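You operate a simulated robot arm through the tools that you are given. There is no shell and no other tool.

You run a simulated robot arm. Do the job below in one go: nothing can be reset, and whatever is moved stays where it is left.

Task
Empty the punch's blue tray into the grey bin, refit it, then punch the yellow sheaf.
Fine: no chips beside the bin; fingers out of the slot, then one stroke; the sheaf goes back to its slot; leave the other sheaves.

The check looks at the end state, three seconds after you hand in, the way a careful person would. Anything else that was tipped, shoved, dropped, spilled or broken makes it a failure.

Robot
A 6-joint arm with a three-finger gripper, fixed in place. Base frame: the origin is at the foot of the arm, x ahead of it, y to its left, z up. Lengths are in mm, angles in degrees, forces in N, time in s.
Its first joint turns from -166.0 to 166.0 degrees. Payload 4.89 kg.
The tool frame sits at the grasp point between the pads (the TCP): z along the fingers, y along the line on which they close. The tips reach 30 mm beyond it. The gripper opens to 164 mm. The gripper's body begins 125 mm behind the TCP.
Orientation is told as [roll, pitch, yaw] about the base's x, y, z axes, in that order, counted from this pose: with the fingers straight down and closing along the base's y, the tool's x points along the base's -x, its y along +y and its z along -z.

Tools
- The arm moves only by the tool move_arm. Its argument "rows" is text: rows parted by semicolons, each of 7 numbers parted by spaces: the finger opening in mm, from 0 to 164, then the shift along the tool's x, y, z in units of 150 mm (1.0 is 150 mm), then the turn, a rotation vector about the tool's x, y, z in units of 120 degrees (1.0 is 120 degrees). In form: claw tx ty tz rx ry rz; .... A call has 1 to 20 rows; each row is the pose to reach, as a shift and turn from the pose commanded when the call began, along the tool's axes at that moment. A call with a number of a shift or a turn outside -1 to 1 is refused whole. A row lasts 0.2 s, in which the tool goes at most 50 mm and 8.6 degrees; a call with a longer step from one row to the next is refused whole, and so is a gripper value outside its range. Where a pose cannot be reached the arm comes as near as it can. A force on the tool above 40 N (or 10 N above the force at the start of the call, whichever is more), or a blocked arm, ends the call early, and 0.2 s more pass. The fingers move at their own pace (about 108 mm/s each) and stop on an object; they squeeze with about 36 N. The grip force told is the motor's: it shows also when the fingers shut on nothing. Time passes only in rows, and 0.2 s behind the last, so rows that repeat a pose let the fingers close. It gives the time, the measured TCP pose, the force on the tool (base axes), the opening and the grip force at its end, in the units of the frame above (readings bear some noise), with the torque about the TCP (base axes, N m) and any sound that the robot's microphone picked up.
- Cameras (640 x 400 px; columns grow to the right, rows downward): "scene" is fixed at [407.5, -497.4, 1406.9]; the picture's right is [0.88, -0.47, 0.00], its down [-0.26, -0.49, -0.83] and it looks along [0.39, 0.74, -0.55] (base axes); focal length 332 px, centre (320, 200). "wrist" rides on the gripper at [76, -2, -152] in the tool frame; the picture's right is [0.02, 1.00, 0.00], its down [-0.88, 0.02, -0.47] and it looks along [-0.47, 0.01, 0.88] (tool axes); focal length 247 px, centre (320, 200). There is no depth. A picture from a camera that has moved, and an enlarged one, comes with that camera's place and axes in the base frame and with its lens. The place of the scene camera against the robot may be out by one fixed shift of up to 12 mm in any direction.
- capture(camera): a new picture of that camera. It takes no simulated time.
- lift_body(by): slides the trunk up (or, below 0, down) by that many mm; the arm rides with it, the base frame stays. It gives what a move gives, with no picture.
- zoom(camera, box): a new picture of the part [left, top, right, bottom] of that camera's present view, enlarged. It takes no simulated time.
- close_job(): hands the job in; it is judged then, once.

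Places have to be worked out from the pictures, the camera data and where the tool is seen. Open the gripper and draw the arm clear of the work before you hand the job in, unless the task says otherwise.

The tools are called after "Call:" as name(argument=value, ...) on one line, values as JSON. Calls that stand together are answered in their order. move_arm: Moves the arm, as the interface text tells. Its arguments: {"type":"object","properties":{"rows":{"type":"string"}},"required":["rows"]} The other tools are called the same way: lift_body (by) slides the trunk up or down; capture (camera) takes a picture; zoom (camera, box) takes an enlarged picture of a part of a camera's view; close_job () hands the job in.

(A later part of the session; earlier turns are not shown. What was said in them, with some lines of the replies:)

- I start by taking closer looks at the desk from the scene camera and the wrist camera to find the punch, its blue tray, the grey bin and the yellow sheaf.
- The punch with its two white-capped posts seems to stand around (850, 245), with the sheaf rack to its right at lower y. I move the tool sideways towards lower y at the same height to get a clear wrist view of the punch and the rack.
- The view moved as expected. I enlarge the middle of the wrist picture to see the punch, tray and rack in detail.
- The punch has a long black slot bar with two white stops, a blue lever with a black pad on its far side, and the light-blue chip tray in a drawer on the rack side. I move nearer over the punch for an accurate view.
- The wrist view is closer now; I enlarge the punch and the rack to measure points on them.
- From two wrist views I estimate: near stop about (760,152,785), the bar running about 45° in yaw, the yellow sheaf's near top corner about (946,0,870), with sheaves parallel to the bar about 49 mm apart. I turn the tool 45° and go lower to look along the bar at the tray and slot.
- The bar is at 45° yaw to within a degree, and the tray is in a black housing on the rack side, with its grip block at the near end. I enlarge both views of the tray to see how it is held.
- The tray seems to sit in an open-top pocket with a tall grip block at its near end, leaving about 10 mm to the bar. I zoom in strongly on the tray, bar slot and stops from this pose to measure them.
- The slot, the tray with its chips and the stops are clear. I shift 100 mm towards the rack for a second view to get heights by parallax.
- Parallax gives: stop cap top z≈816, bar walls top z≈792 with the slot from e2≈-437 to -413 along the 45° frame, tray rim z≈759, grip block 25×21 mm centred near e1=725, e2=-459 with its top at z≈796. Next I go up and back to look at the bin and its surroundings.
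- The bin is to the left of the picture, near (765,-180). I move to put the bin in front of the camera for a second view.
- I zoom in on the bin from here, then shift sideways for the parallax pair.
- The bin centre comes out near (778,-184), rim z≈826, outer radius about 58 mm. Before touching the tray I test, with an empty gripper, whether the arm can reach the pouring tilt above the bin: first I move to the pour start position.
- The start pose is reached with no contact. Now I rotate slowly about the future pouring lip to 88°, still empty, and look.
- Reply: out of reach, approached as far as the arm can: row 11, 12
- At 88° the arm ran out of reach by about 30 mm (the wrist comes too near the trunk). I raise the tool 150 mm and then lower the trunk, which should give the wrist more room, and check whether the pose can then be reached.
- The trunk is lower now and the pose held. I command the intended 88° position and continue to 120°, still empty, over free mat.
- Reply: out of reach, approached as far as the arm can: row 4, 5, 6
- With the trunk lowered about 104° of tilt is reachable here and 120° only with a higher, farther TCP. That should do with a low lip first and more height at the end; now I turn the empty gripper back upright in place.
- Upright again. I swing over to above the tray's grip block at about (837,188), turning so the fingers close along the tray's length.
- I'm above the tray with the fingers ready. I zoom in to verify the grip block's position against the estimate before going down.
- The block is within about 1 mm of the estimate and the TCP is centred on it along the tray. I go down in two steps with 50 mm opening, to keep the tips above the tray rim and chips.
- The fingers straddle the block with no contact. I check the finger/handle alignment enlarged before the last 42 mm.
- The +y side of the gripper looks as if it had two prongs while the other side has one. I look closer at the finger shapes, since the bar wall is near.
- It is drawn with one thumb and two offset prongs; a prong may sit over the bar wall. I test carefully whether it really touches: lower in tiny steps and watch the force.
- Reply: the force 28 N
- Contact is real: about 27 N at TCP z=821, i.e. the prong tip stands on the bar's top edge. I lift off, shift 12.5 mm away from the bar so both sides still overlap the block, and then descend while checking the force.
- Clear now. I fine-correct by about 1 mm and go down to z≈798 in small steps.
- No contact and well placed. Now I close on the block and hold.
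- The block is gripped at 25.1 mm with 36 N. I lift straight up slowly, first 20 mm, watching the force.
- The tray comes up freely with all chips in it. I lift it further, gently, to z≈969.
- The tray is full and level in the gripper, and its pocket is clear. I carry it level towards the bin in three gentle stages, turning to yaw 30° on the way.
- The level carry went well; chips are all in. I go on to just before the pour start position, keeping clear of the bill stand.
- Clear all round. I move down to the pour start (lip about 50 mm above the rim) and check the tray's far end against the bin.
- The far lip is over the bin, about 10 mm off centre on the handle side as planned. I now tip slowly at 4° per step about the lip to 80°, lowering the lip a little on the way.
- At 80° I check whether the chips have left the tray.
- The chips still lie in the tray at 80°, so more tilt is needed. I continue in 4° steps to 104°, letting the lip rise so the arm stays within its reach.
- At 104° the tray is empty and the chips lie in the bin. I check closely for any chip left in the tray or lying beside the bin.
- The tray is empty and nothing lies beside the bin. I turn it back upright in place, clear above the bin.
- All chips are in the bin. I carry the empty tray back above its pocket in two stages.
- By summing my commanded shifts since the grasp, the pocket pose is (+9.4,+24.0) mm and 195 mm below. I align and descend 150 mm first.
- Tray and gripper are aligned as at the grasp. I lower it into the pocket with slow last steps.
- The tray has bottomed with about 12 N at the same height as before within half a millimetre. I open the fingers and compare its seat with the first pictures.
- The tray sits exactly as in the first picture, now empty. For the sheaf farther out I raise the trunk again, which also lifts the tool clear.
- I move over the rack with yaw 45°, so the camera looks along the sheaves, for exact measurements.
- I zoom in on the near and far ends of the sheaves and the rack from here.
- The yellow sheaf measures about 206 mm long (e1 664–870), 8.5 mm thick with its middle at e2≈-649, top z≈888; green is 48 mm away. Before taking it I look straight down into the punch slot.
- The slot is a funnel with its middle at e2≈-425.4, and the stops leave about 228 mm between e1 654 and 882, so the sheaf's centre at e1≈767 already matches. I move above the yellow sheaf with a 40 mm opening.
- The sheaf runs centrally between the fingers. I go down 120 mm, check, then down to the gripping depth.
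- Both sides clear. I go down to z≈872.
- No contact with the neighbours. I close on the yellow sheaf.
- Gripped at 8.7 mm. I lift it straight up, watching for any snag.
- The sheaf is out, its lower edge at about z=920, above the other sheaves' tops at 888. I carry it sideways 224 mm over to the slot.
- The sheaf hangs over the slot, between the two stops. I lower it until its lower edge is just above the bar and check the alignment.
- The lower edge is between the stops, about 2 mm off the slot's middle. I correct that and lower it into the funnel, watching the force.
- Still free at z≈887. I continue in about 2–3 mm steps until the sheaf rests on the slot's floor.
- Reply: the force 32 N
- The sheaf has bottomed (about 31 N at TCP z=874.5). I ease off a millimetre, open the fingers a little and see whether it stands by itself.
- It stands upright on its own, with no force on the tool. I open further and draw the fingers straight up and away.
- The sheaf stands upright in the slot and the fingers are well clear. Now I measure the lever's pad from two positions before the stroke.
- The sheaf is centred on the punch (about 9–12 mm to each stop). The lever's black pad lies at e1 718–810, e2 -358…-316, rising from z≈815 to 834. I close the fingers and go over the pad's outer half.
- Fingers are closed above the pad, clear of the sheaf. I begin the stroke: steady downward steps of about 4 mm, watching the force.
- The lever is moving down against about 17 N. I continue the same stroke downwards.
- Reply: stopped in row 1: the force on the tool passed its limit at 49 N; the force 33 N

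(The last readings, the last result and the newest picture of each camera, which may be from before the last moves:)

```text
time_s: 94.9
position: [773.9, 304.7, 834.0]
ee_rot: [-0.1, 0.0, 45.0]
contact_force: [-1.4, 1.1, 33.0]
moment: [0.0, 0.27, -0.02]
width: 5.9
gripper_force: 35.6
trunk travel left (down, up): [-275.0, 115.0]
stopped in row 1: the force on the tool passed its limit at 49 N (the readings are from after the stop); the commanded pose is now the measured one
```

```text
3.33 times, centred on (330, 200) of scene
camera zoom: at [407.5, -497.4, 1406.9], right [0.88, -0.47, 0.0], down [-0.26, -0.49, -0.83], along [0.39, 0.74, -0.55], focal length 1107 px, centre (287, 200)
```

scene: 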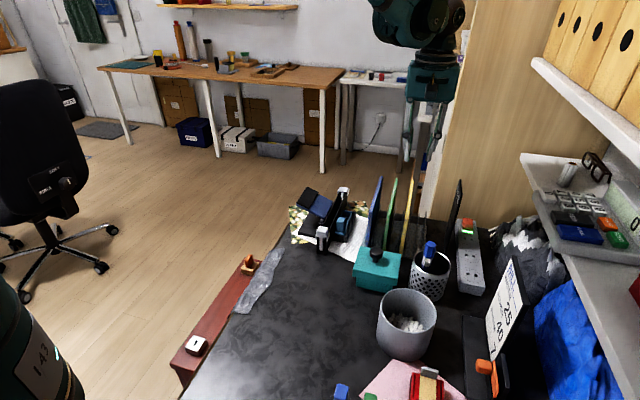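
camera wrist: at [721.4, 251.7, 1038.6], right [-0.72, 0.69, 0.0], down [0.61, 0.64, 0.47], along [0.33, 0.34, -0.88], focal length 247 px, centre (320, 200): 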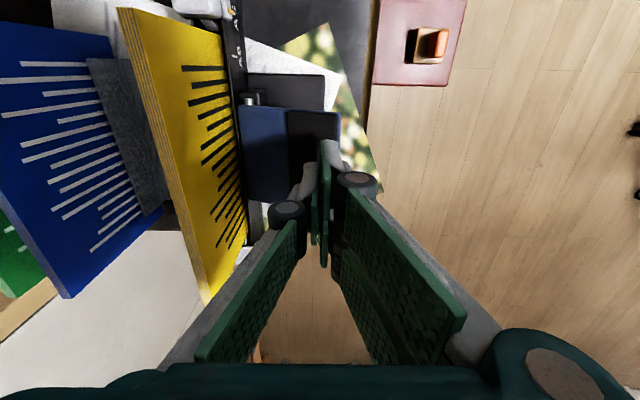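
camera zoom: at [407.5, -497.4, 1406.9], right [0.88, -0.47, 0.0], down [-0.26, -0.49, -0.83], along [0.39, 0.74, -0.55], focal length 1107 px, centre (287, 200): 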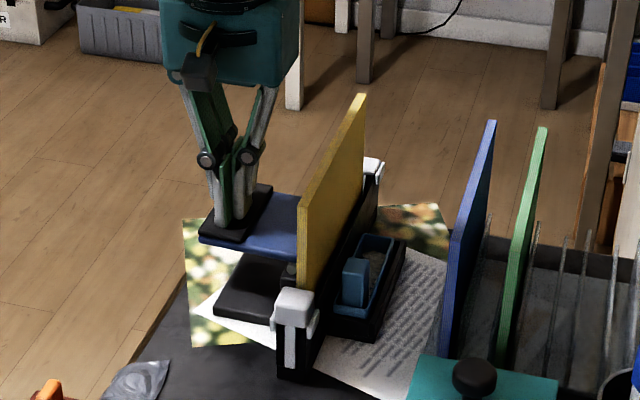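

No sound yet; the lever is about level and the resistance rises at z=834. I keep the pressure on and continue the same stroke in small steps.

Call:
move_arm(rows="0 0 0 0.01 0 0 0; 0 0 0 0.02 0 0 0; 0 0 0 0.03 0 0 0")

Call:
zoom(camera="scene", box=[290, 170, 350, 240])

```text
time_s: 95.3
position: [773.3, 305.0, 834.2]
ee_rot: [0.0, -0.1, 45.0]
contact_force: [-1.1, -0.9, 34.2]
moment: [-0.07, 0.28, 0.04]
width: 6.3
gripper_force: 44.7
trunk travel left (down, up): [-275.0, 115.0]
stopped in row 1: the force on the tool passed its limit at 46 N (the readings are from after the stop); the commanded pose is now the measured one
```

```text
5.71 times, centred on (320, 205) of scene
camera zoom: at [407.5, -497.4, 1406.9], right [0.88, -0.47, 0.0], down [-0.26, -0.49, -0.83], along [0.39, 0.74, -0.55], focal length 1898 px, centre (320, 171)
```

zoom: 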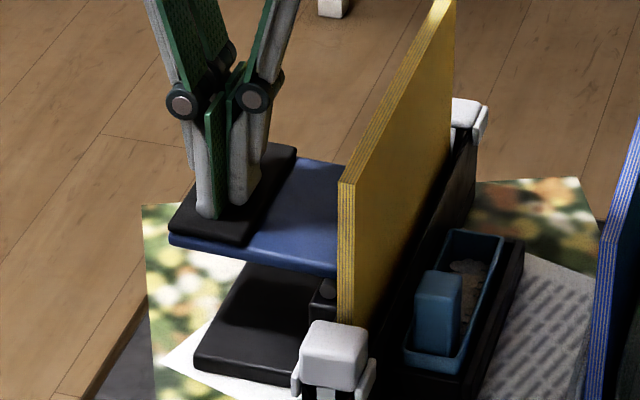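

New chips have appeared in the tray and the lever is on its stop: the stroke is complete. I raise the tool slowly so the lever can spring back.

Call:
move_arm(rows="0 0 0 -0.03 0 0 0; 0 0 0 -0.07 0 0 0; 0 0 0 -0.11 0 0 0; 0 0 0 -0.15 0 0 0; 0 0 0 -0.2 0 0 0; 0 0 0 -0.27 0 0 0; 0 0 0 -0.37 0 0 0; 0 0 0 -0.55 0 0 0; 0 0 0 -0.75 0 0 0; 0 0 0 -0.95 0 0 0; 0 0 0 -1 0 0 0; 0 0 0 -1 0 0 0")

Call:
zoom(camera="scene", box=[290, 150, 380, 260])

Call:
capture(camera="wrist")

```text
time_s: 97.9
position: [773.5, 303.7, 981.7]
ee_rot: [0.0, 0.0, 45.0]
contact_force: [-0.2, -0.2, 0.5]
moment: [0.03, -0.03, -0.02]
width: 0.1
gripper_force: 45.5
trunk travel left (down, up): [-275.0, 115.0]
```

```text
3.64 times, centred on (335, 205) of scene
camera zoom: at [407.5, -497.4, 1406.9], right [0.88, -0.47, 0.0], down [-0.26, -0.49, -0.83], along [0.39, 0.74, -0.55], focal length 1208 px, centre (266, 182)
```

zoom: 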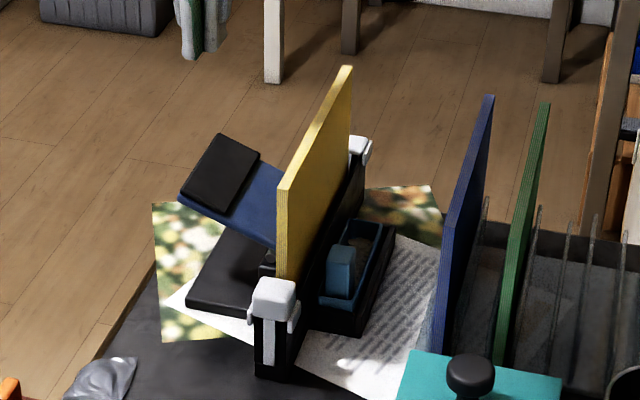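

```text
taken
camera wrist: at [720.9, 249.3, 1135.4], right [-0.72, 0.69, 0.0], down [0.61, 0.64, 0.47], along [0.33, 0.34, -0.88], focal length 247 px, centre (320, 200)
```

wrist: 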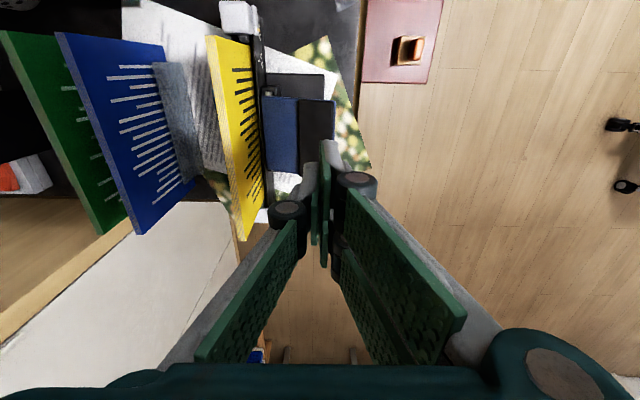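

The lever has sprung back and the sheaf still stands in the slot. I go back over the sheaf with the fingers open 40 mm.

Call:
move_arm(rows="0 0.01 -0.1 -0.2 0 0 0; 20 0.02 -0.25 -0.287 0 0 0; 40 0.03 -0.4 -0.287 0 0 0; 40 0.045 -0.55 -0.287 0 0 0; 40 0.055 -0.628 -0.287 0 0 0; 40 0.055 -0.628 -0.287 0 0 0")

Call:
capture(camera="wrist")

Call:
zoom(camera="wrist", box=[270, 10, 380, 240])

```text
time_s: 99.3
position: [833.6, 232.6, 1026.8]
ee_rot: [0.0, 0.0, 44.9]
contact_force: [0.1, -0.1, 0.0]
moment: [0.02, 0.05, -0.02]
width: 39.9
gripper_force: 0.0
trunk travel left (down, up): [-275.0, 115.0]
```

```text
taken
camera wrist: at [781.5, 176.8, 1178.8], right [-0.72, 0.69, 0.0], down [0.61, 0.64, 0.47], along [0.33, 0.34, -0.88], focal length 247 px, centre (320, 200)
```

wrist: 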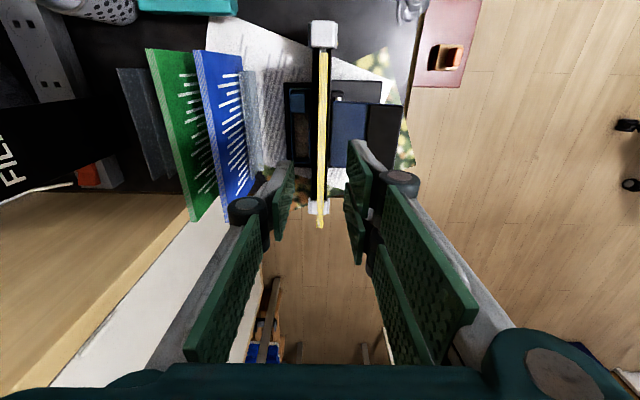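

```text
1.74 times, centred on (325, 125) of wrist
camera zoom: at [781.5, 176.8, 1178.8], right [-0.72, 0.69, 0.0], down [0.61, 0.64, 0.47], along [0.33, 0.34, -0.88], focal length 430 px, centre (311, 330)
```

zoom: 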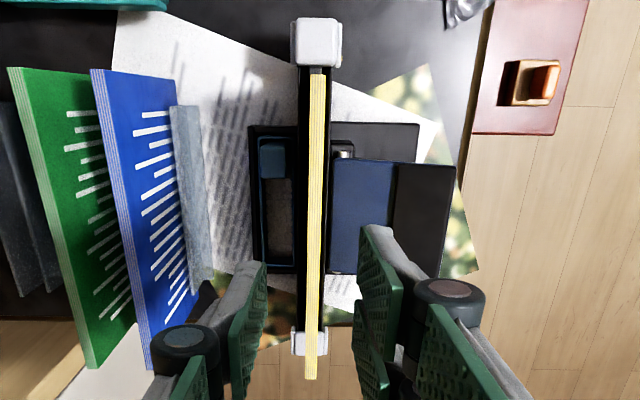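

The sheaf is central between the fingers. I lower to the former grip height and close.

Call:
move_arm(rows="40 0 0 0.25 0 0 0; 40 0 0 0.5 0 0 0; 40 0 0 0.7 0 0 0; 40 0 0 0.85 0 0 0; 40 0 0 0.95 0 0 0; 40 0 0 1 0 0 0; 40 0 0 1 0 0 0; 20 0 0 1 0 0 0; 0 0 0 1 0 0 0; 0 0 0 1 0 0 0; 0 0 0 1 0 0 0")

Call:
capture(camera="wrist")

Call:
zoom(camera="scene", box=[290, 150, 380, 260])

```text
time_s: 101.7
position: [834.5, 234.6, 875.9]
ee_rot: [0.1, 0.0, 45.0]
contact_force: [-0.5, -0.2, 0.5]
moment: [-0.03, 0.04, 0.02]
width: 8.5
gripper_force: 35.5
trunk travel left (down, up): [-275.0, 115.0]
```

```text
taken
camera wrist: at [781.2, 178.5, 1029.1], right [-0.72, 0.69, 0.0], down [0.61, 0.64, 0.47], along [0.33, 0.34, -0.88], focal length 247 px, centre (320, 200)
```

wrist: 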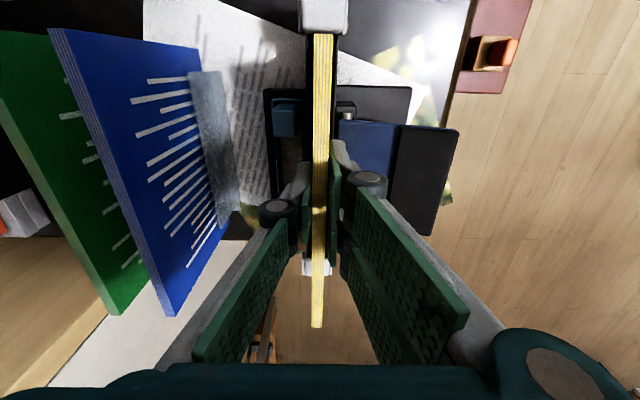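

```text
3.64 times, centred on (335, 205) of scene
camera zoom: at [407.5, -497.4, 1406.9], right [0.88, -0.47, 0.0], down [-0.26, -0.49, -0.83], along [0.39, 0.74, -0.55], focal length 1208 px, centre (266, 182)
```

zoom: 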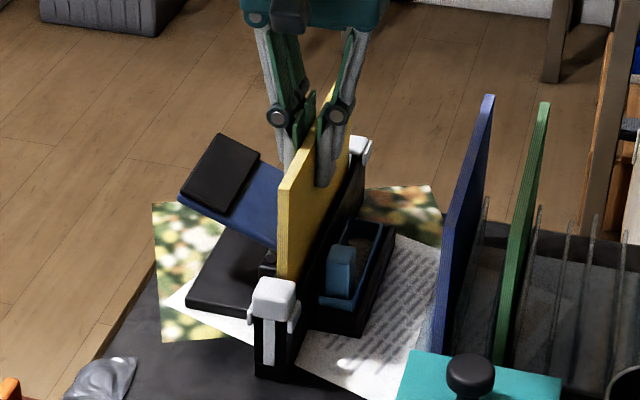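

Gripped at 8.5 mm again. I lift it out of the slot, 180 mm up.

Call:
move_arm(rows="0 0 0 -0.03 0 0 0; 0 0 0 -0.08 0 0 0; 0 0 0 -0.16 0 0 0; 0 0 0 -0.28 0 0 0; 0 0 0 -0.42 0 0 0; 0 0 0 -0.58 0 0 0; 0 0 0 -0.74 0 0 0; 0 0 0 -0.88 0 0 0; 0 0 0 -0.97 0 0 0; 0 0 0 -1 0 0 0; 0 0 0 -1 0 0 0")

Call:
move_arm(rows="0 0 0 -0.07 0 0 0; 0 0 0 -0.14 0 0 0; 0 0 0 -0.19 0 0 0; 0 0 0 -0.19 0 0 0")

Call:
capture(camera="wrist")

Call:
zoom(camera="scene", box=[290, 90, 400, 260])

```text
time_s: 104.1
position: [834.3, 233.2, 1024.9]
ee_rot: [0.0, -0.1, 45.0]
contact_force: [0.1, -0.7, -1.3]
moment: [-0.03, 0.03, 0.02]
width: 8.8
gripper_force: 36.2
trunk travel left (down, up): [-275.0, 115.0]
```

```text
time_s: 105.1
position: [834.2, 232.8, 1053.1]
ee_rot: [0.1, -0.1, 45.0]
contact_force: [-0.7, -0.5, -1.8]
moment: [-0.04, 0.02, -0.01]
width: 8.7
gripper_force: 36.1
trunk travel left (down, up): [-275.0, 115.0]
```

```text
taken
camera wrist: at [781.4, 178.2, 1206.7], right [-0.72, 0.69, 0.0], down [0.61, 0.64, 0.47], along [0.33, 0.34, -0.88], focal length 247 px, centre (320, 200)
```

wrist: 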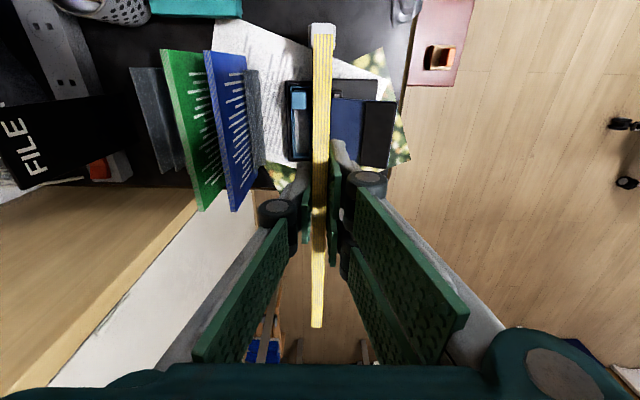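

```text
2.35 times, centred on (345, 175) of scene
camera zoom: at [407.5, -497.4, 1406.9], right [0.88, -0.47, 0.0], down [-0.26, -0.49, -0.83], along [0.39, 0.74, -0.55], focal length 781 px, centre (261, 259)
```

zoom: 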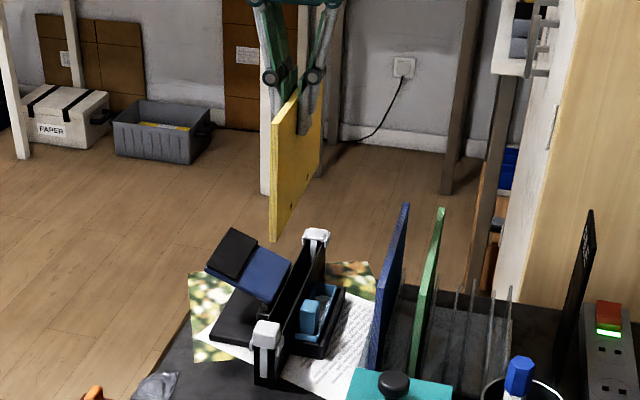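

The sheaf is out. I zoom in to see the holes before carrying it back.

Call:
zoom(camera="scene", box=[318, 120, 368, 200])

Call:
zoom(camera="scene", box=[325, 195, 365, 240])

```text
5.00 times, centred on (343, 160) of scene
camera zoom: at [407.5, -497.4, 1406.9], right [0.88, -0.47, 0.0], down [-0.26, -0.49, -0.83], along [0.39, 0.74, -0.55], focal length 1660 px, centre (205, 400)
```

zoom: 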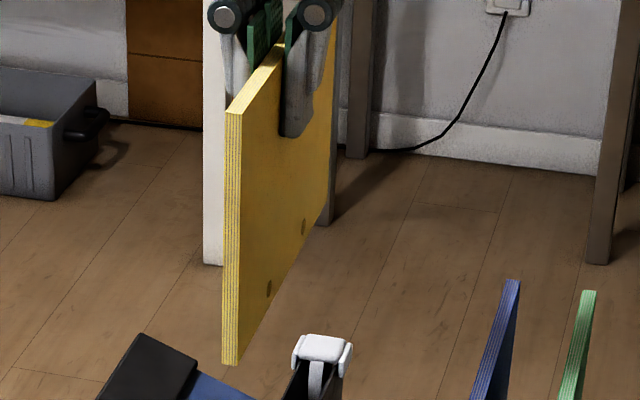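

```text
8.89 times, centred on (345, 218) of scene
camera zoom: at [407.5, -497.4, 1406.9], right [0.88, -0.47, 0.0], down [-0.26, -0.49, -0.83], along [0.39, 0.74, -0.55], focal length 2952 px, centre (98, 44)
```

zoom: 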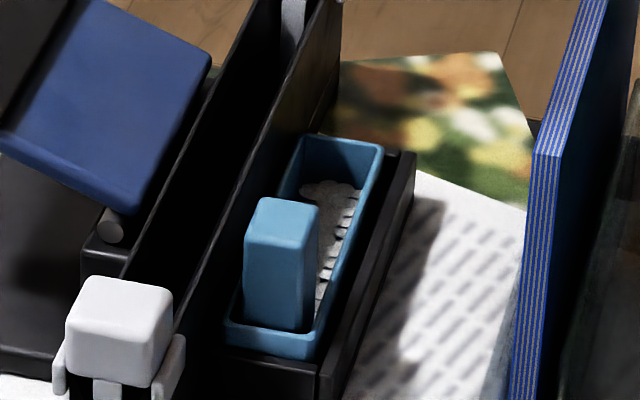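

Two clean holes are visible near the lower edge. I carry the sheaf back over its rack slot, 225 mm sideways.

Call:
move_arm(rows="0 0 -0.06 0 0 0 0; 0 0 -0.18 0 0 0 0; 0 0 -0.33 0 0 0 0; 0 0 -0.48 0 0 0 0; 0 0 -0.62 0 0 0 0; 0 0 -0.71 0 0 0 0; 0 0 -0.75 0 0 0 0; 0 0 -0.75 0 0 0 0")

Call:
move_arm(rows="0 0 -0.06 0 0 0 0; 0 0 -0.18 0 0 0 0; 0 0 -0.33 0 0 0 0; 0 0 -0.48 0 0 0 0; 0 0 -0.62 0 0 0 0; 0 0 -0.71 0 0 0 0; 0 0 -0.751 0 0 0 0; 0 0 -0.751 0 0 0 0")

Call:
capture(camera="wrist")

Call:
zoom(camera="scene", box=[350, 90, 470, 270])

```text
time_s: 106.9
position: [914.2, 154.8, 1055.1]
ee_rot: [0.0, 0.0, 45.0]
contact_force: [-0.6, 0.5, -2.1]
moment: [-0.01, 0.01, -0.01]
width: 8.7
gripper_force: 36.0
trunk travel left (down, up): [-275.0, 115.0]
```

```text
time_s: 108.7
position: [994.7, 74.4, 1055.9]
ee_rot: [0.0, 0.0, 45.0]
contact_force: [0.8, 0.1, -2.6]
moment: [-0.01, 0.02, 0.0]
width: 8.7
gripper_force: 35.9
trunk travel left (down, up): [-275.0, 115.0]
```

```text
taken
camera wrist: at [941.4, 19.3, 1208.1], right [-0.72, 0.69, 0.0], down [0.61, 0.64, 0.47], along [0.33, 0.34, -0.88], focal length 247 px, centre (320, 200)
```

wrist: 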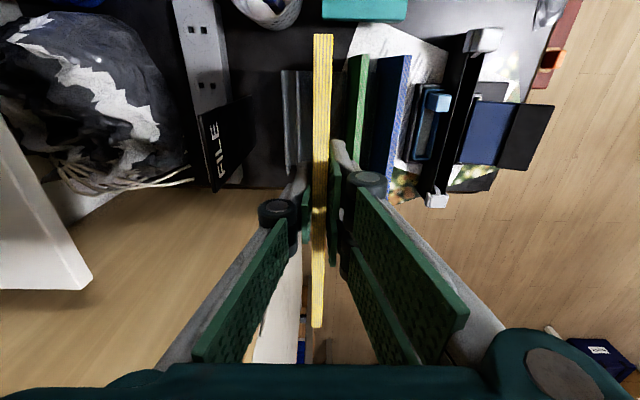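

```text
2.22 times, centred on (410, 180) of scene
camera zoom: at [407.5, -497.4, 1406.9], right [0.88, -0.47, 0.0], down [-0.26, -0.49, -0.83], along [0.39, 0.74, -0.55], focal length 738 px, centre (120, 244)
```

zoom: 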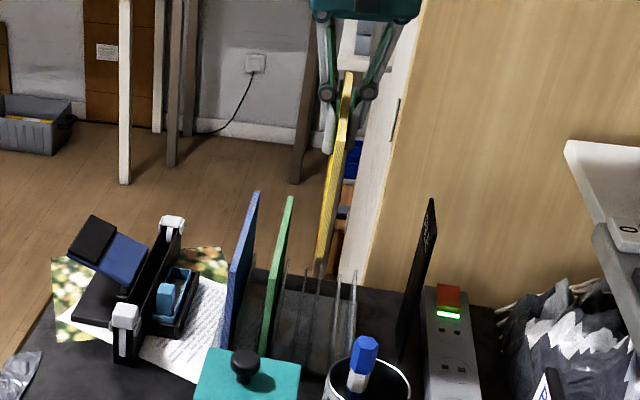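

Over the slot (e2≈-650). I lower the sheaf to just above the dividers and check the alignment.

Call:
move_arm(rows="0 0 0.004 0.06 0 0 0; 0 0 0.004 0.16 0 0 0; 0 0 0.004 0.3 0 0 0; 0 0 0.004 0.42 0 0 0; 0 0 0.004 0.5 0 0 0; 0 0 0.004 0.53 0 0 0; 0 0 0.004 0.53 0 0 0")

Call:
zoom(camera="scene", box=[370, 150, 450, 270])

Call:
zoom(camera="wrist", box=[260, 20, 400, 200])

```text
time_s: 110.3
position: [992.6, 75.6, 975.1]
ee_rot: [0.1, 0.0, 45.1]
contact_force: [-0.8, -0.3, -1.8]
moment: [-0.02, 0.04, 0.0]
width: 8.6
gripper_force: 36.4
trunk travel left (down, up): [-275.0, 115.0]
```

```text
3.33 times, centred on (410, 210) of scene
camera zoom: at [407.5, -497.4, 1406.9], right [0.88, -0.47, 0.0], down [-0.26, -0.49, -0.83], along [0.39, 0.74, -0.55], focal length 1107 px, centre (20, 167)
```

zoom: 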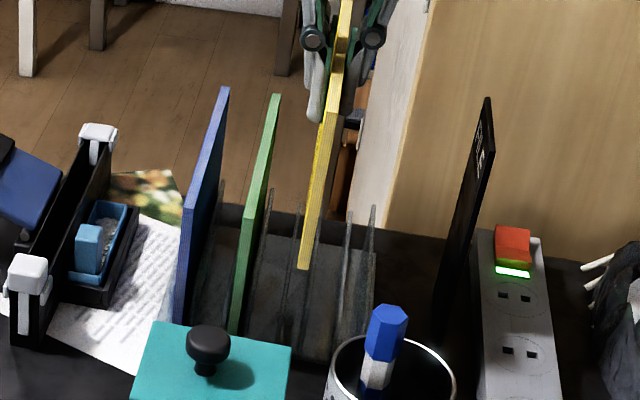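

```text
2.22 times, centred on (330, 110) of wrist
camera zoom: at [940.5, 19.6, 1127.7], right [-0.72, 0.69, 0.0], down [0.61, 0.64, 0.47], along [0.33, 0.34, -0.88], focal length 549 px, centre (298, 400)
```

zoom: 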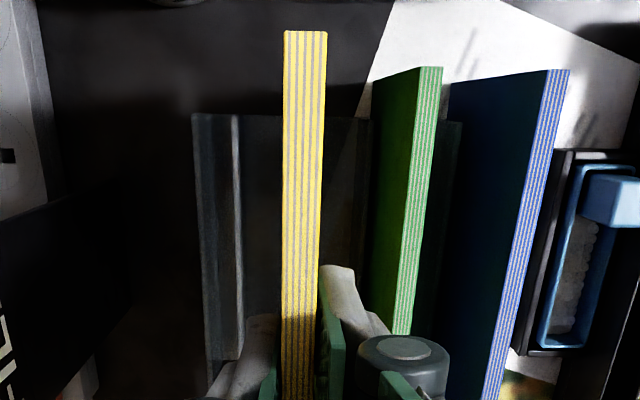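

The sheaf is aligned above its slot. I lower it slowly between the dividers.

Call:
move_arm(rows="0 0 0 0.04 0 0 0; 0 0 0 0.1 0 0 0; 0 0 0 0.17 0 0 0; 0 0 0 0.24 0 0 0; 0 0 0 0.31 0 0 0; 0 0 0 0.38 0 0 0; 0 0 0 0.45 0 0 0; 0 0 0 0.51 0 0 0; 0 0 0 0.56 0 0 0; 0 0 0 0.59 0 0 0; 0 0 0 0.59 0 0 0")

Call:
zoom(camera="scene", box=[370, 150, 450, 270])

Call:
zoom(camera="wrist", box=[260, 20, 400, 200])

```text
time_s: 112.7
position: [993.1, 75.7, 886.2]
ee_rot: [0.1, 0.0, 45.0]
contact_force: [-0.4, -0.5, -2.0]
moment: [-0.01, 0.07, 0.0]
width: 8.7
gripper_force: 36.1
trunk travel left (down, up): [-275.0, 115.0]
```

```text
3.33 times, centred on (410, 210) of scene
camera zoom: at [407.5, -497.4, 1406.9], right [0.88, -0.47, 0.0], down [-0.26, -0.49, -0.83], along [0.39, 0.74, -0.55], focal length 1107 px, centre (20, 167)
```

zoom: 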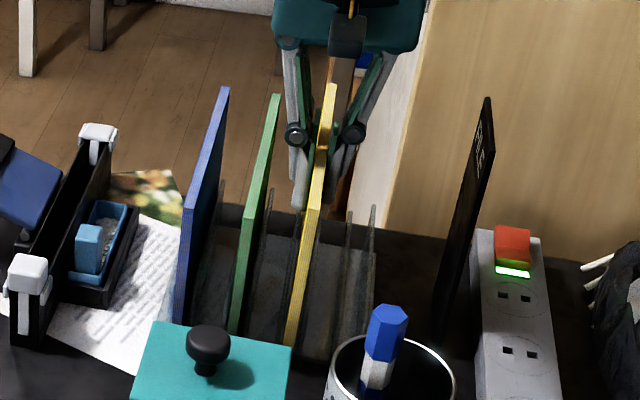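

```text
2.22 times, centred on (330, 110) of wrist
camera zoom: at [940.3, 20.1, 1039.9], right [-0.72, 0.69, 0.0], down [0.61, 0.64, 0.47], along [0.33, 0.34, -0.88], focal length 549 px, centre (298, 400)
```

zoom: 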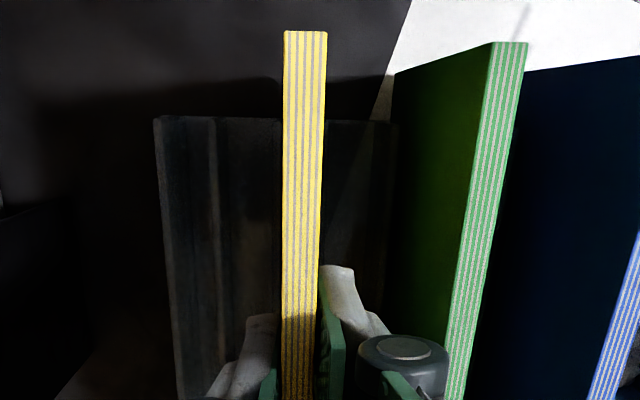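

It is in the slot without touching. I lower the last centimetre in small steps to the rack's floor.

Call:
move_arm(rows="0 0 0 0.02 0 0 0; 0 0 0 0.04 0 0 0; 0 0 0 0.055 0 0 0; 0 0 0 0.065 0 0 0; 0 0 0 0.072 0 0 0")

```text
time_s: 113.9
position: [993.1, 75.5, 876.3]
ee_rot: [0.1, 0.0, 44.9]
contact_force: [0.0, -0.7, -2.0]
moment: [-0.02, -0.01, 0.01]
width: 8.6
gripper_force: 36.2
trunk travel left (down, up): [-275.0, 115.0]
```

Call:
move_arm(rows="0 0 0 0.006 0 0 0; 0 0 0 0.012 0 0 0; 0 0 0 0.012 0 0 0")

```text
time_s: 114.7
position: [993.0, 74.5, 873.9]
ee_rot: [-0.1, 0.0, 44.9]
contact_force: [0.1, 0.4, -1.9]
moment: [-0.05, 0.02, -0.01]
width: 8.5
gripper_force: 36.3
trunk travel left (down, up): [-275.0, 115.0]
```

Still hanging free (only its weight of about 2 N shows) at z≈874, so I go on down in 1 mm steps until it touches.

Call:
move_arm(rows="0 0 0 0.006 0 0 0; 0 0 0 0.012 0 0 0; 0 0 0 0.012 0 0 0")

```text
time_s: 115.5
position: [993.3, 74.3, 872.2]
ee_rot: [0.0, -0.1, 45.0]
contact_force: [0.5, 0.0, -1.8]
moment: [0.0, 0.04, -0.03]
width: 8.5
gripper_force: 36.0
trunk travel left (down, up): [-275.0, 115.0]
```

Still free at 872. I continue carefully.

Call:
move_arm(rows="0 0 0 0.006 0 0 0; 0 0 0 0.012 0 0 0; 0 0 0 0.018 0 0 0; 0 0 0 0.018 0 0 0")

Call:
zoom(camera="scene", box=[370, 150, 450, 270])

Call:
zoom(camera="wrist", box=[260, 20, 400, 200])

```text
time_s: 116.5
position: [994.3, 75.5, 868.8]
ee_rot: [0.1, 0.0, 45.0]
contact_force: [-1.1, -0.1, -2.5]
moment: [-0.02, 0.05, 0.03]
width: 8.5
gripper_force: 35.9
trunk travel left (down, up): [-275.0, 115.0]
```

```text
3.33 times, centred on (410, 210) of scene
camera zoom: at [407.5, -497.4, 1406.9], right [0.88, -0.47, 0.0], down [-0.26, -0.49, -0.83], along [0.39, 0.74, -0.55], focal length 1107 px, centre (20, 167)
```

zoom: 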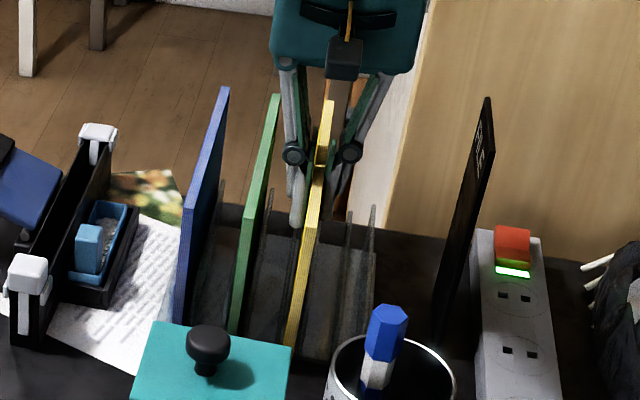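

```text
2.22 times, centred on (330, 110) of wrist
camera zoom: at [940.7, 19.9, 1021.7], right [-0.72, 0.69, 0.0], down [0.61, 0.64, 0.47], along [0.33, 0.34, -0.88], focal length 549 px, centre (298, 400)
```

zoom: 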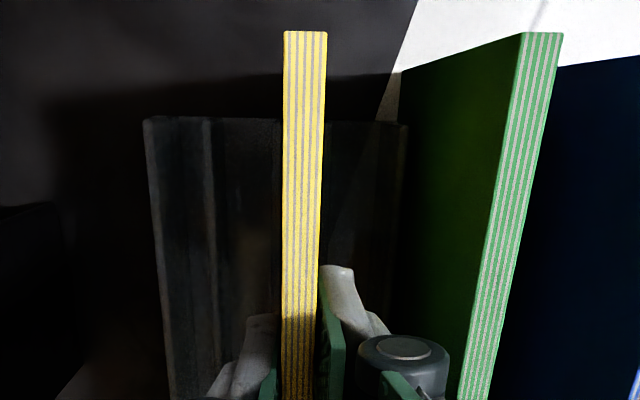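

Its top is now level with the green sheaf's top, so the floor must be very near. I take two more 1 mm steps and read the force.

Call:
move_arm(rows="0 0 0 0.006 0 0 0; 0 0 0 0.012 0 0 0; 0 0 0 0.012 0 0 0")

```text
time_s: 117.3
position: [992.7, 75.2, 869.5]
ee_rot: [0.0, -0.1, 45.0]
contact_force: [0.4, 1.1, 7.1]
moment: [0.27, -0.26, 0.02]
width: 8.5
gripper_force: 35.7
trunk travel left (down, up): [-275.0, 115.0]
```

The sheaf is resting on the rack's floor (force turned to +7 N). I open only to 24 mm, so as not to reach the green sheaf, and rise straight up.

Call:
move_arm(rows="12 0 0 0 0 0 0; 20 0 0 0 0 0 0; 24 0 0 0 0 0 0; 24 0 0 0 0 0 0; 24 0 0 -0.05 0 0 0; 24 0 0 -0.12 0 0 0; 24 0 0 -0.22 0 0 0; 24 0 0 -0.36 0 0 0; 24 0 0 -0.52 0 0 0; 24 0 0 -0.7 0 0 0; 24 0 0 -0.88 0 0 0; 24 0 0 -1 0 0 0; 24 0 0 -1 0 0 0")

Call:
capture(camera="wrist")

Call:
zoom(camera="scene", box=[350, 160, 480, 270])

```text
time_s: 120.1
position: [994.0, 75.5, 1019.0]
ee_rot: [0.0, -0.1, 45.0]
contact_force: [-1.2, -0.1, -0.3]
moment: [0.01, -0.07, -0.01]
width: 23.8
gripper_force: 0.0
trunk travel left (down, up): [-275.0, 115.0]
```

```text
taken
camera wrist: at [941.1, 20.3, 1172.3], right [-0.72, 0.69, 0.0], down [0.61, 0.64, 0.47], along [0.33, 0.34, -0.88], focal length 247 px, centre (320, 200)
```

wrist: 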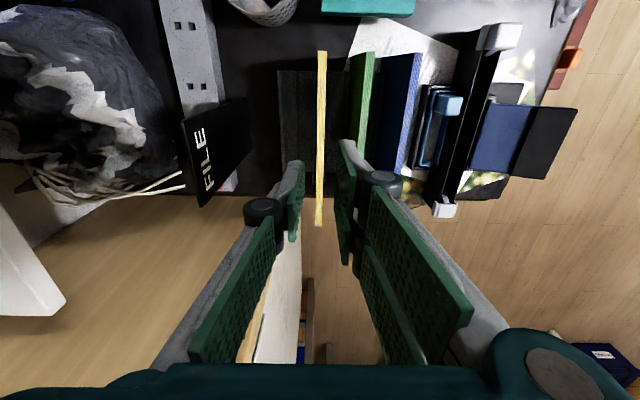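

```text
3.64 times, centred on (415, 215) of scene
camera zoom: at [407.5, -497.4, 1406.9], right [0.88, -0.47, 0.0], down [-0.26, -0.49, -0.83], along [0.39, 0.74, -0.55], focal length 1208 px, centre (-26, 146)
```

zoom: 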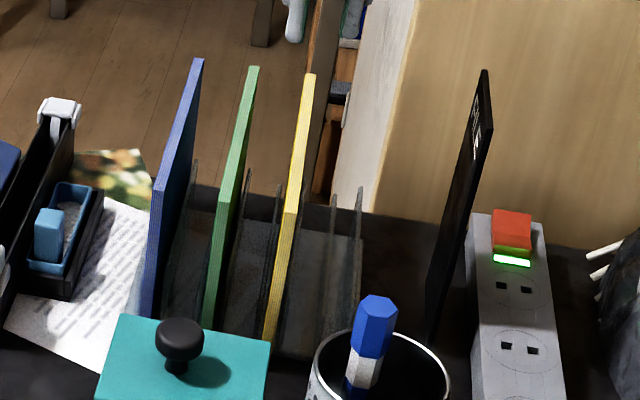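

The yellow sheaf stands exactly where it was. I now rise, open up and retreat towards the start pose, then look everything over.

Call:
move_arm(rows="24 0 0 -0.25 0 0 0; 40 0 0 -0.5 0 0 0; 80 0 0 -0.75 0 0 0; 120 0 0 -0.95 0 0 0; 164 0 0 -0.95 0 0 0")

Call:
move_arm(rows="164 0.06 0.2 0 0 0 0.03; 164 0.13 0.4 0 0 0 0.07; 164 0.2 0.6 0 0 0 0.11; 164 0.27 0.8 0 0 0 0.16; 164 0.33 0.99 0 0 0 0.2; 164 0.33 0.99 0 0 0 0.2")

Call:
capture(camera="wrist")

Call:
capture(camera="scene")

```text
time_s: 121.3
position: [995.4, 74.8, 1161.5]
ee_rot: [-0.1, -0.1, 45.0]
contact_force: [-0.5, 0.2, 0.4]
moment: [0.04, -0.07, 0.02]
width: 163.8
gripper_force: 0.0
trunk travel left (down, up): [-275.0, 115.0]
```

```text
time_s: 122.7
position: [854.0, 149.5, 1162.4]
ee_rot: [0.0, -0.1, 21.0]
contact_force: [-0.7, -0.1, -0.2]
moment: [-0.05, -0.11, 0.01]
width: 164.2
gripper_force: 0.0
trunk travel left (down, up): [-275.0, 115.0]
```

```text
taken
camera wrist: at [783.1, 119.1, 1314.6], right [-0.38, 0.93, 0.0], down [0.81, 0.33, 0.47], along [0.44, 0.18, -0.88], focal length 247 px, centre (320, 200)
```

wrist: 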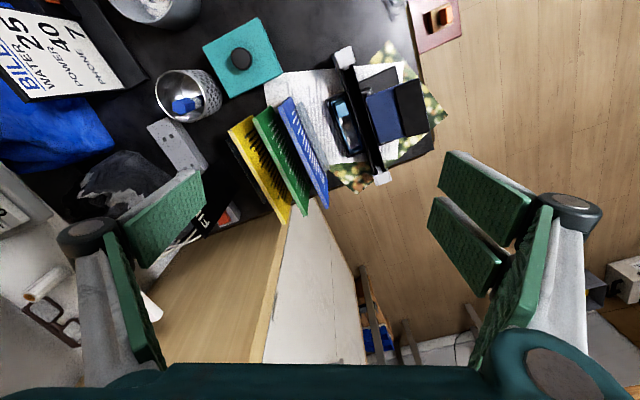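

```text
taken
```

scene: 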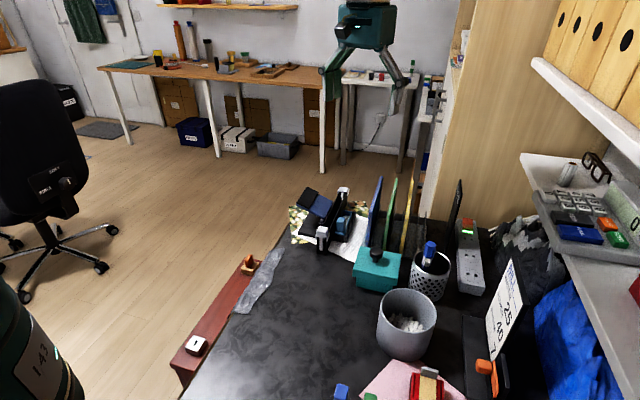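

Everything looks in place. I check the punch, tray and bin closely while drawing the arm fully back.

Call:
zoom(camera="wrist", box=[310, 40, 440, 190])

Call:
zoom(camera="scene", box=[290, 170, 380, 260])

Call:
zoom(camera="scene", box=[330, 260, 500, 400])

Call:
move_arm(rows="164 0.2 0.15 0 0 0 0.04; 164 0.4 0.3 0 0 0 0.08; 164 0.6 0.45 0 0 0 0.12; 164 0.8 0.6 0 0 0 0.16; 164 0.98 0.75 0 0 0 0.175; 164 0.98 0.75 0 0 0 0.175")

```text
2.67 times, centred on (375, 115) of wrist
camera zoom: at [783.1, 119.1, 1314.6], right [-0.38, 0.93, 0.0], down [0.81, 0.33, 0.47], along [0.44, 0.18, -0.88], focal length 659 px, centre (173, 427)
```

zoom: 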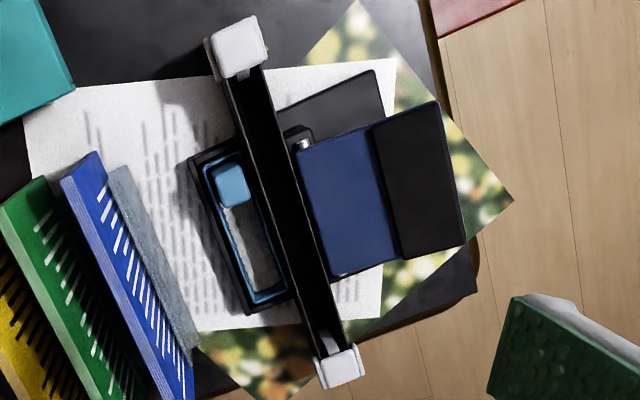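

```text
4.44 times, centred on (335, 215) of scene
camera zoom: at [407.5, -497.4, 1406.9], right [0.88, -0.47, 0.0], down [-0.26, -0.49, -0.83], along [0.39, 0.74, -0.55], focal length 1476 px, centre (253, 133)
```

zoom: 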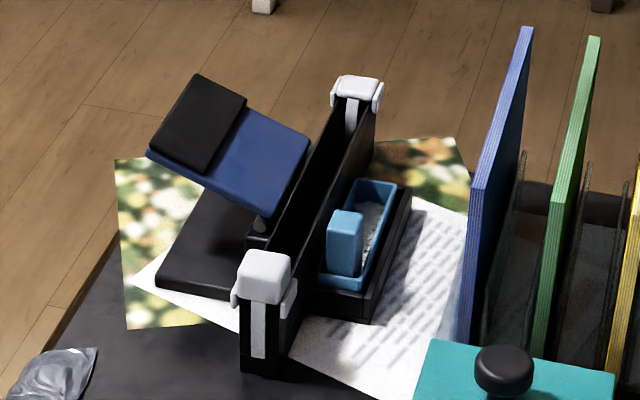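

```text
2.86 times, centred on (415, 330) of scene
camera zoom: at [407.5, -497.4, 1406.9], right [0.88, -0.47, 0.0], down [-0.26, -0.49, -0.83], along [0.39, 0.74, -0.55], focal length 949 px, centre (49, -171)
```

zoom: 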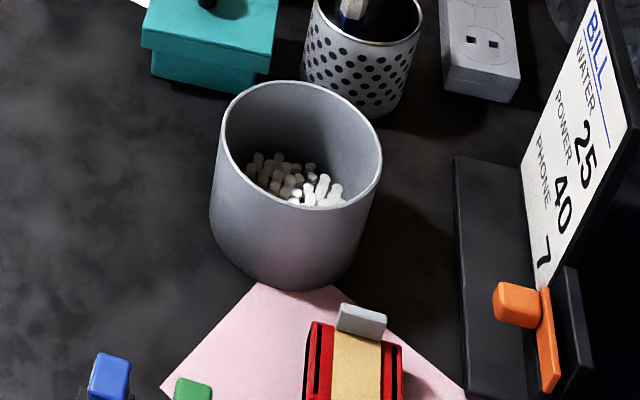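

```text
time_s: 124.1
position: [676.2, 196.5, 1160.3]
ee_rot: [-0.1, -0.1, -0.1]
contact_force: [-1.5, -0.2, 0.2]
moment: [0.02, -0.14, 0.03]
width: 163.8
gripper_force: 0.0
trunk travel left (down, up): [-275.0, 115.0]
```

The lever is up, the tray is in its seat with only the new chips, and all old chips are in the bin. A last comparison of the punch with the first picture's same window, and a further retreat.

Call:
zoom(camera="scene", box=[280, 165, 400, 255])

Call:
move_arm(rows="164 0.2 0.2 0 0 0 0; 164 0.4 0.4 0 0 0 0; 164 0.6 0.6 0 0 0 0; 164 0.8 0.75 0 0 0 0; 164 0.88 0.8 0 0 0 0; 164 0.88 0.8 0 0 0 0")

Call:
capture(camera="scene")

Call:
capture(camera="wrist")

```text
4.44 times, centred on (340, 210) of scene
camera zoom: at [407.5, -497.4, 1406.9], right [0.88, -0.47, 0.0], down [-0.26, -0.49, -0.83], along [0.39, 0.74, -0.55], focal length 1476 px, centre (231, 156)
```

zoom: 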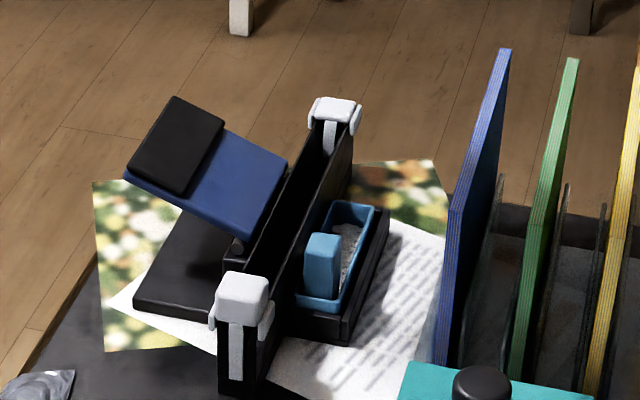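

```text
time_s: 125.5
position: [540.9, 316.1, 1161.0]
ee_rot: [0.0, -0.1, -0.1]
contact_force: [0.2, 0.2, 0.9]
moment: [-0.01, -0.1, -0.01]
width: 163.7
gripper_force: 0.1
trunk travel left (down, up): [-275.0, 115.0]
```

```text
taken
```

scene: 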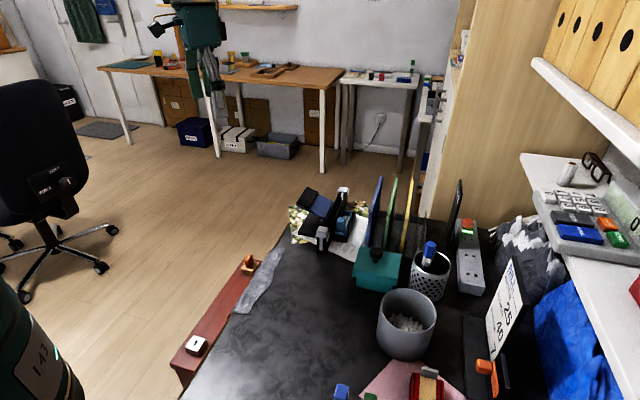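

```text
taken
camera wrist: at [465.3, 314.6, 1313.9], right [-0.02, 1.0, 0.0], down [0.88, 0.02, 0.47], along [0.47, 0.01, -0.88], focal length 247 px, centre (320, 200)
```

wrist: 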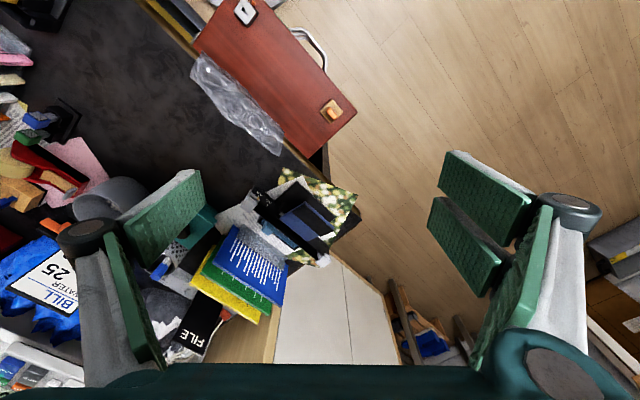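

The scene matches the start. The punch, stops and other sheaves have not moved, the tray is refitted, the chips are in the bin and the yellow sheaf is punched and back in its slot. The gripper is open and the arm is clear, so I hand the job in.

Call:
close_job()

```text
The job is handed in.
```

I emptied the blue tray into the grey bin, refitted it, punched the yellow sheaf and handed the job in. I haven't seen the check's result.

- **Chips:** all the old chips are in the bin, and the pictures show none beside it.
- **Tray:** it sits in its pocket as it did at the start. It now holds the few new chips from the punching, because the emptying came first.
- **Punching:** the sheaf stood by itself in the slot with the fingers well clear. I pressed the lever once to its stop, and two holes show near the sheaf's lower edge. The force limit halted the move twice near the bottom, so I finished that same press without letting the lever up.
- **Sheaf:** it is back in its own rack slot, looking the same as in the first picture. I did not touch the other sheaves.
- **Contact with the punch:** while lining up for the tray, one gripper prong rested on the punch's bar with about 27 N. The punch did not move.

The gripper is open and the arm is back near its starting pose. I moved the trunk during the job and left it about 100 mm higher than it started.
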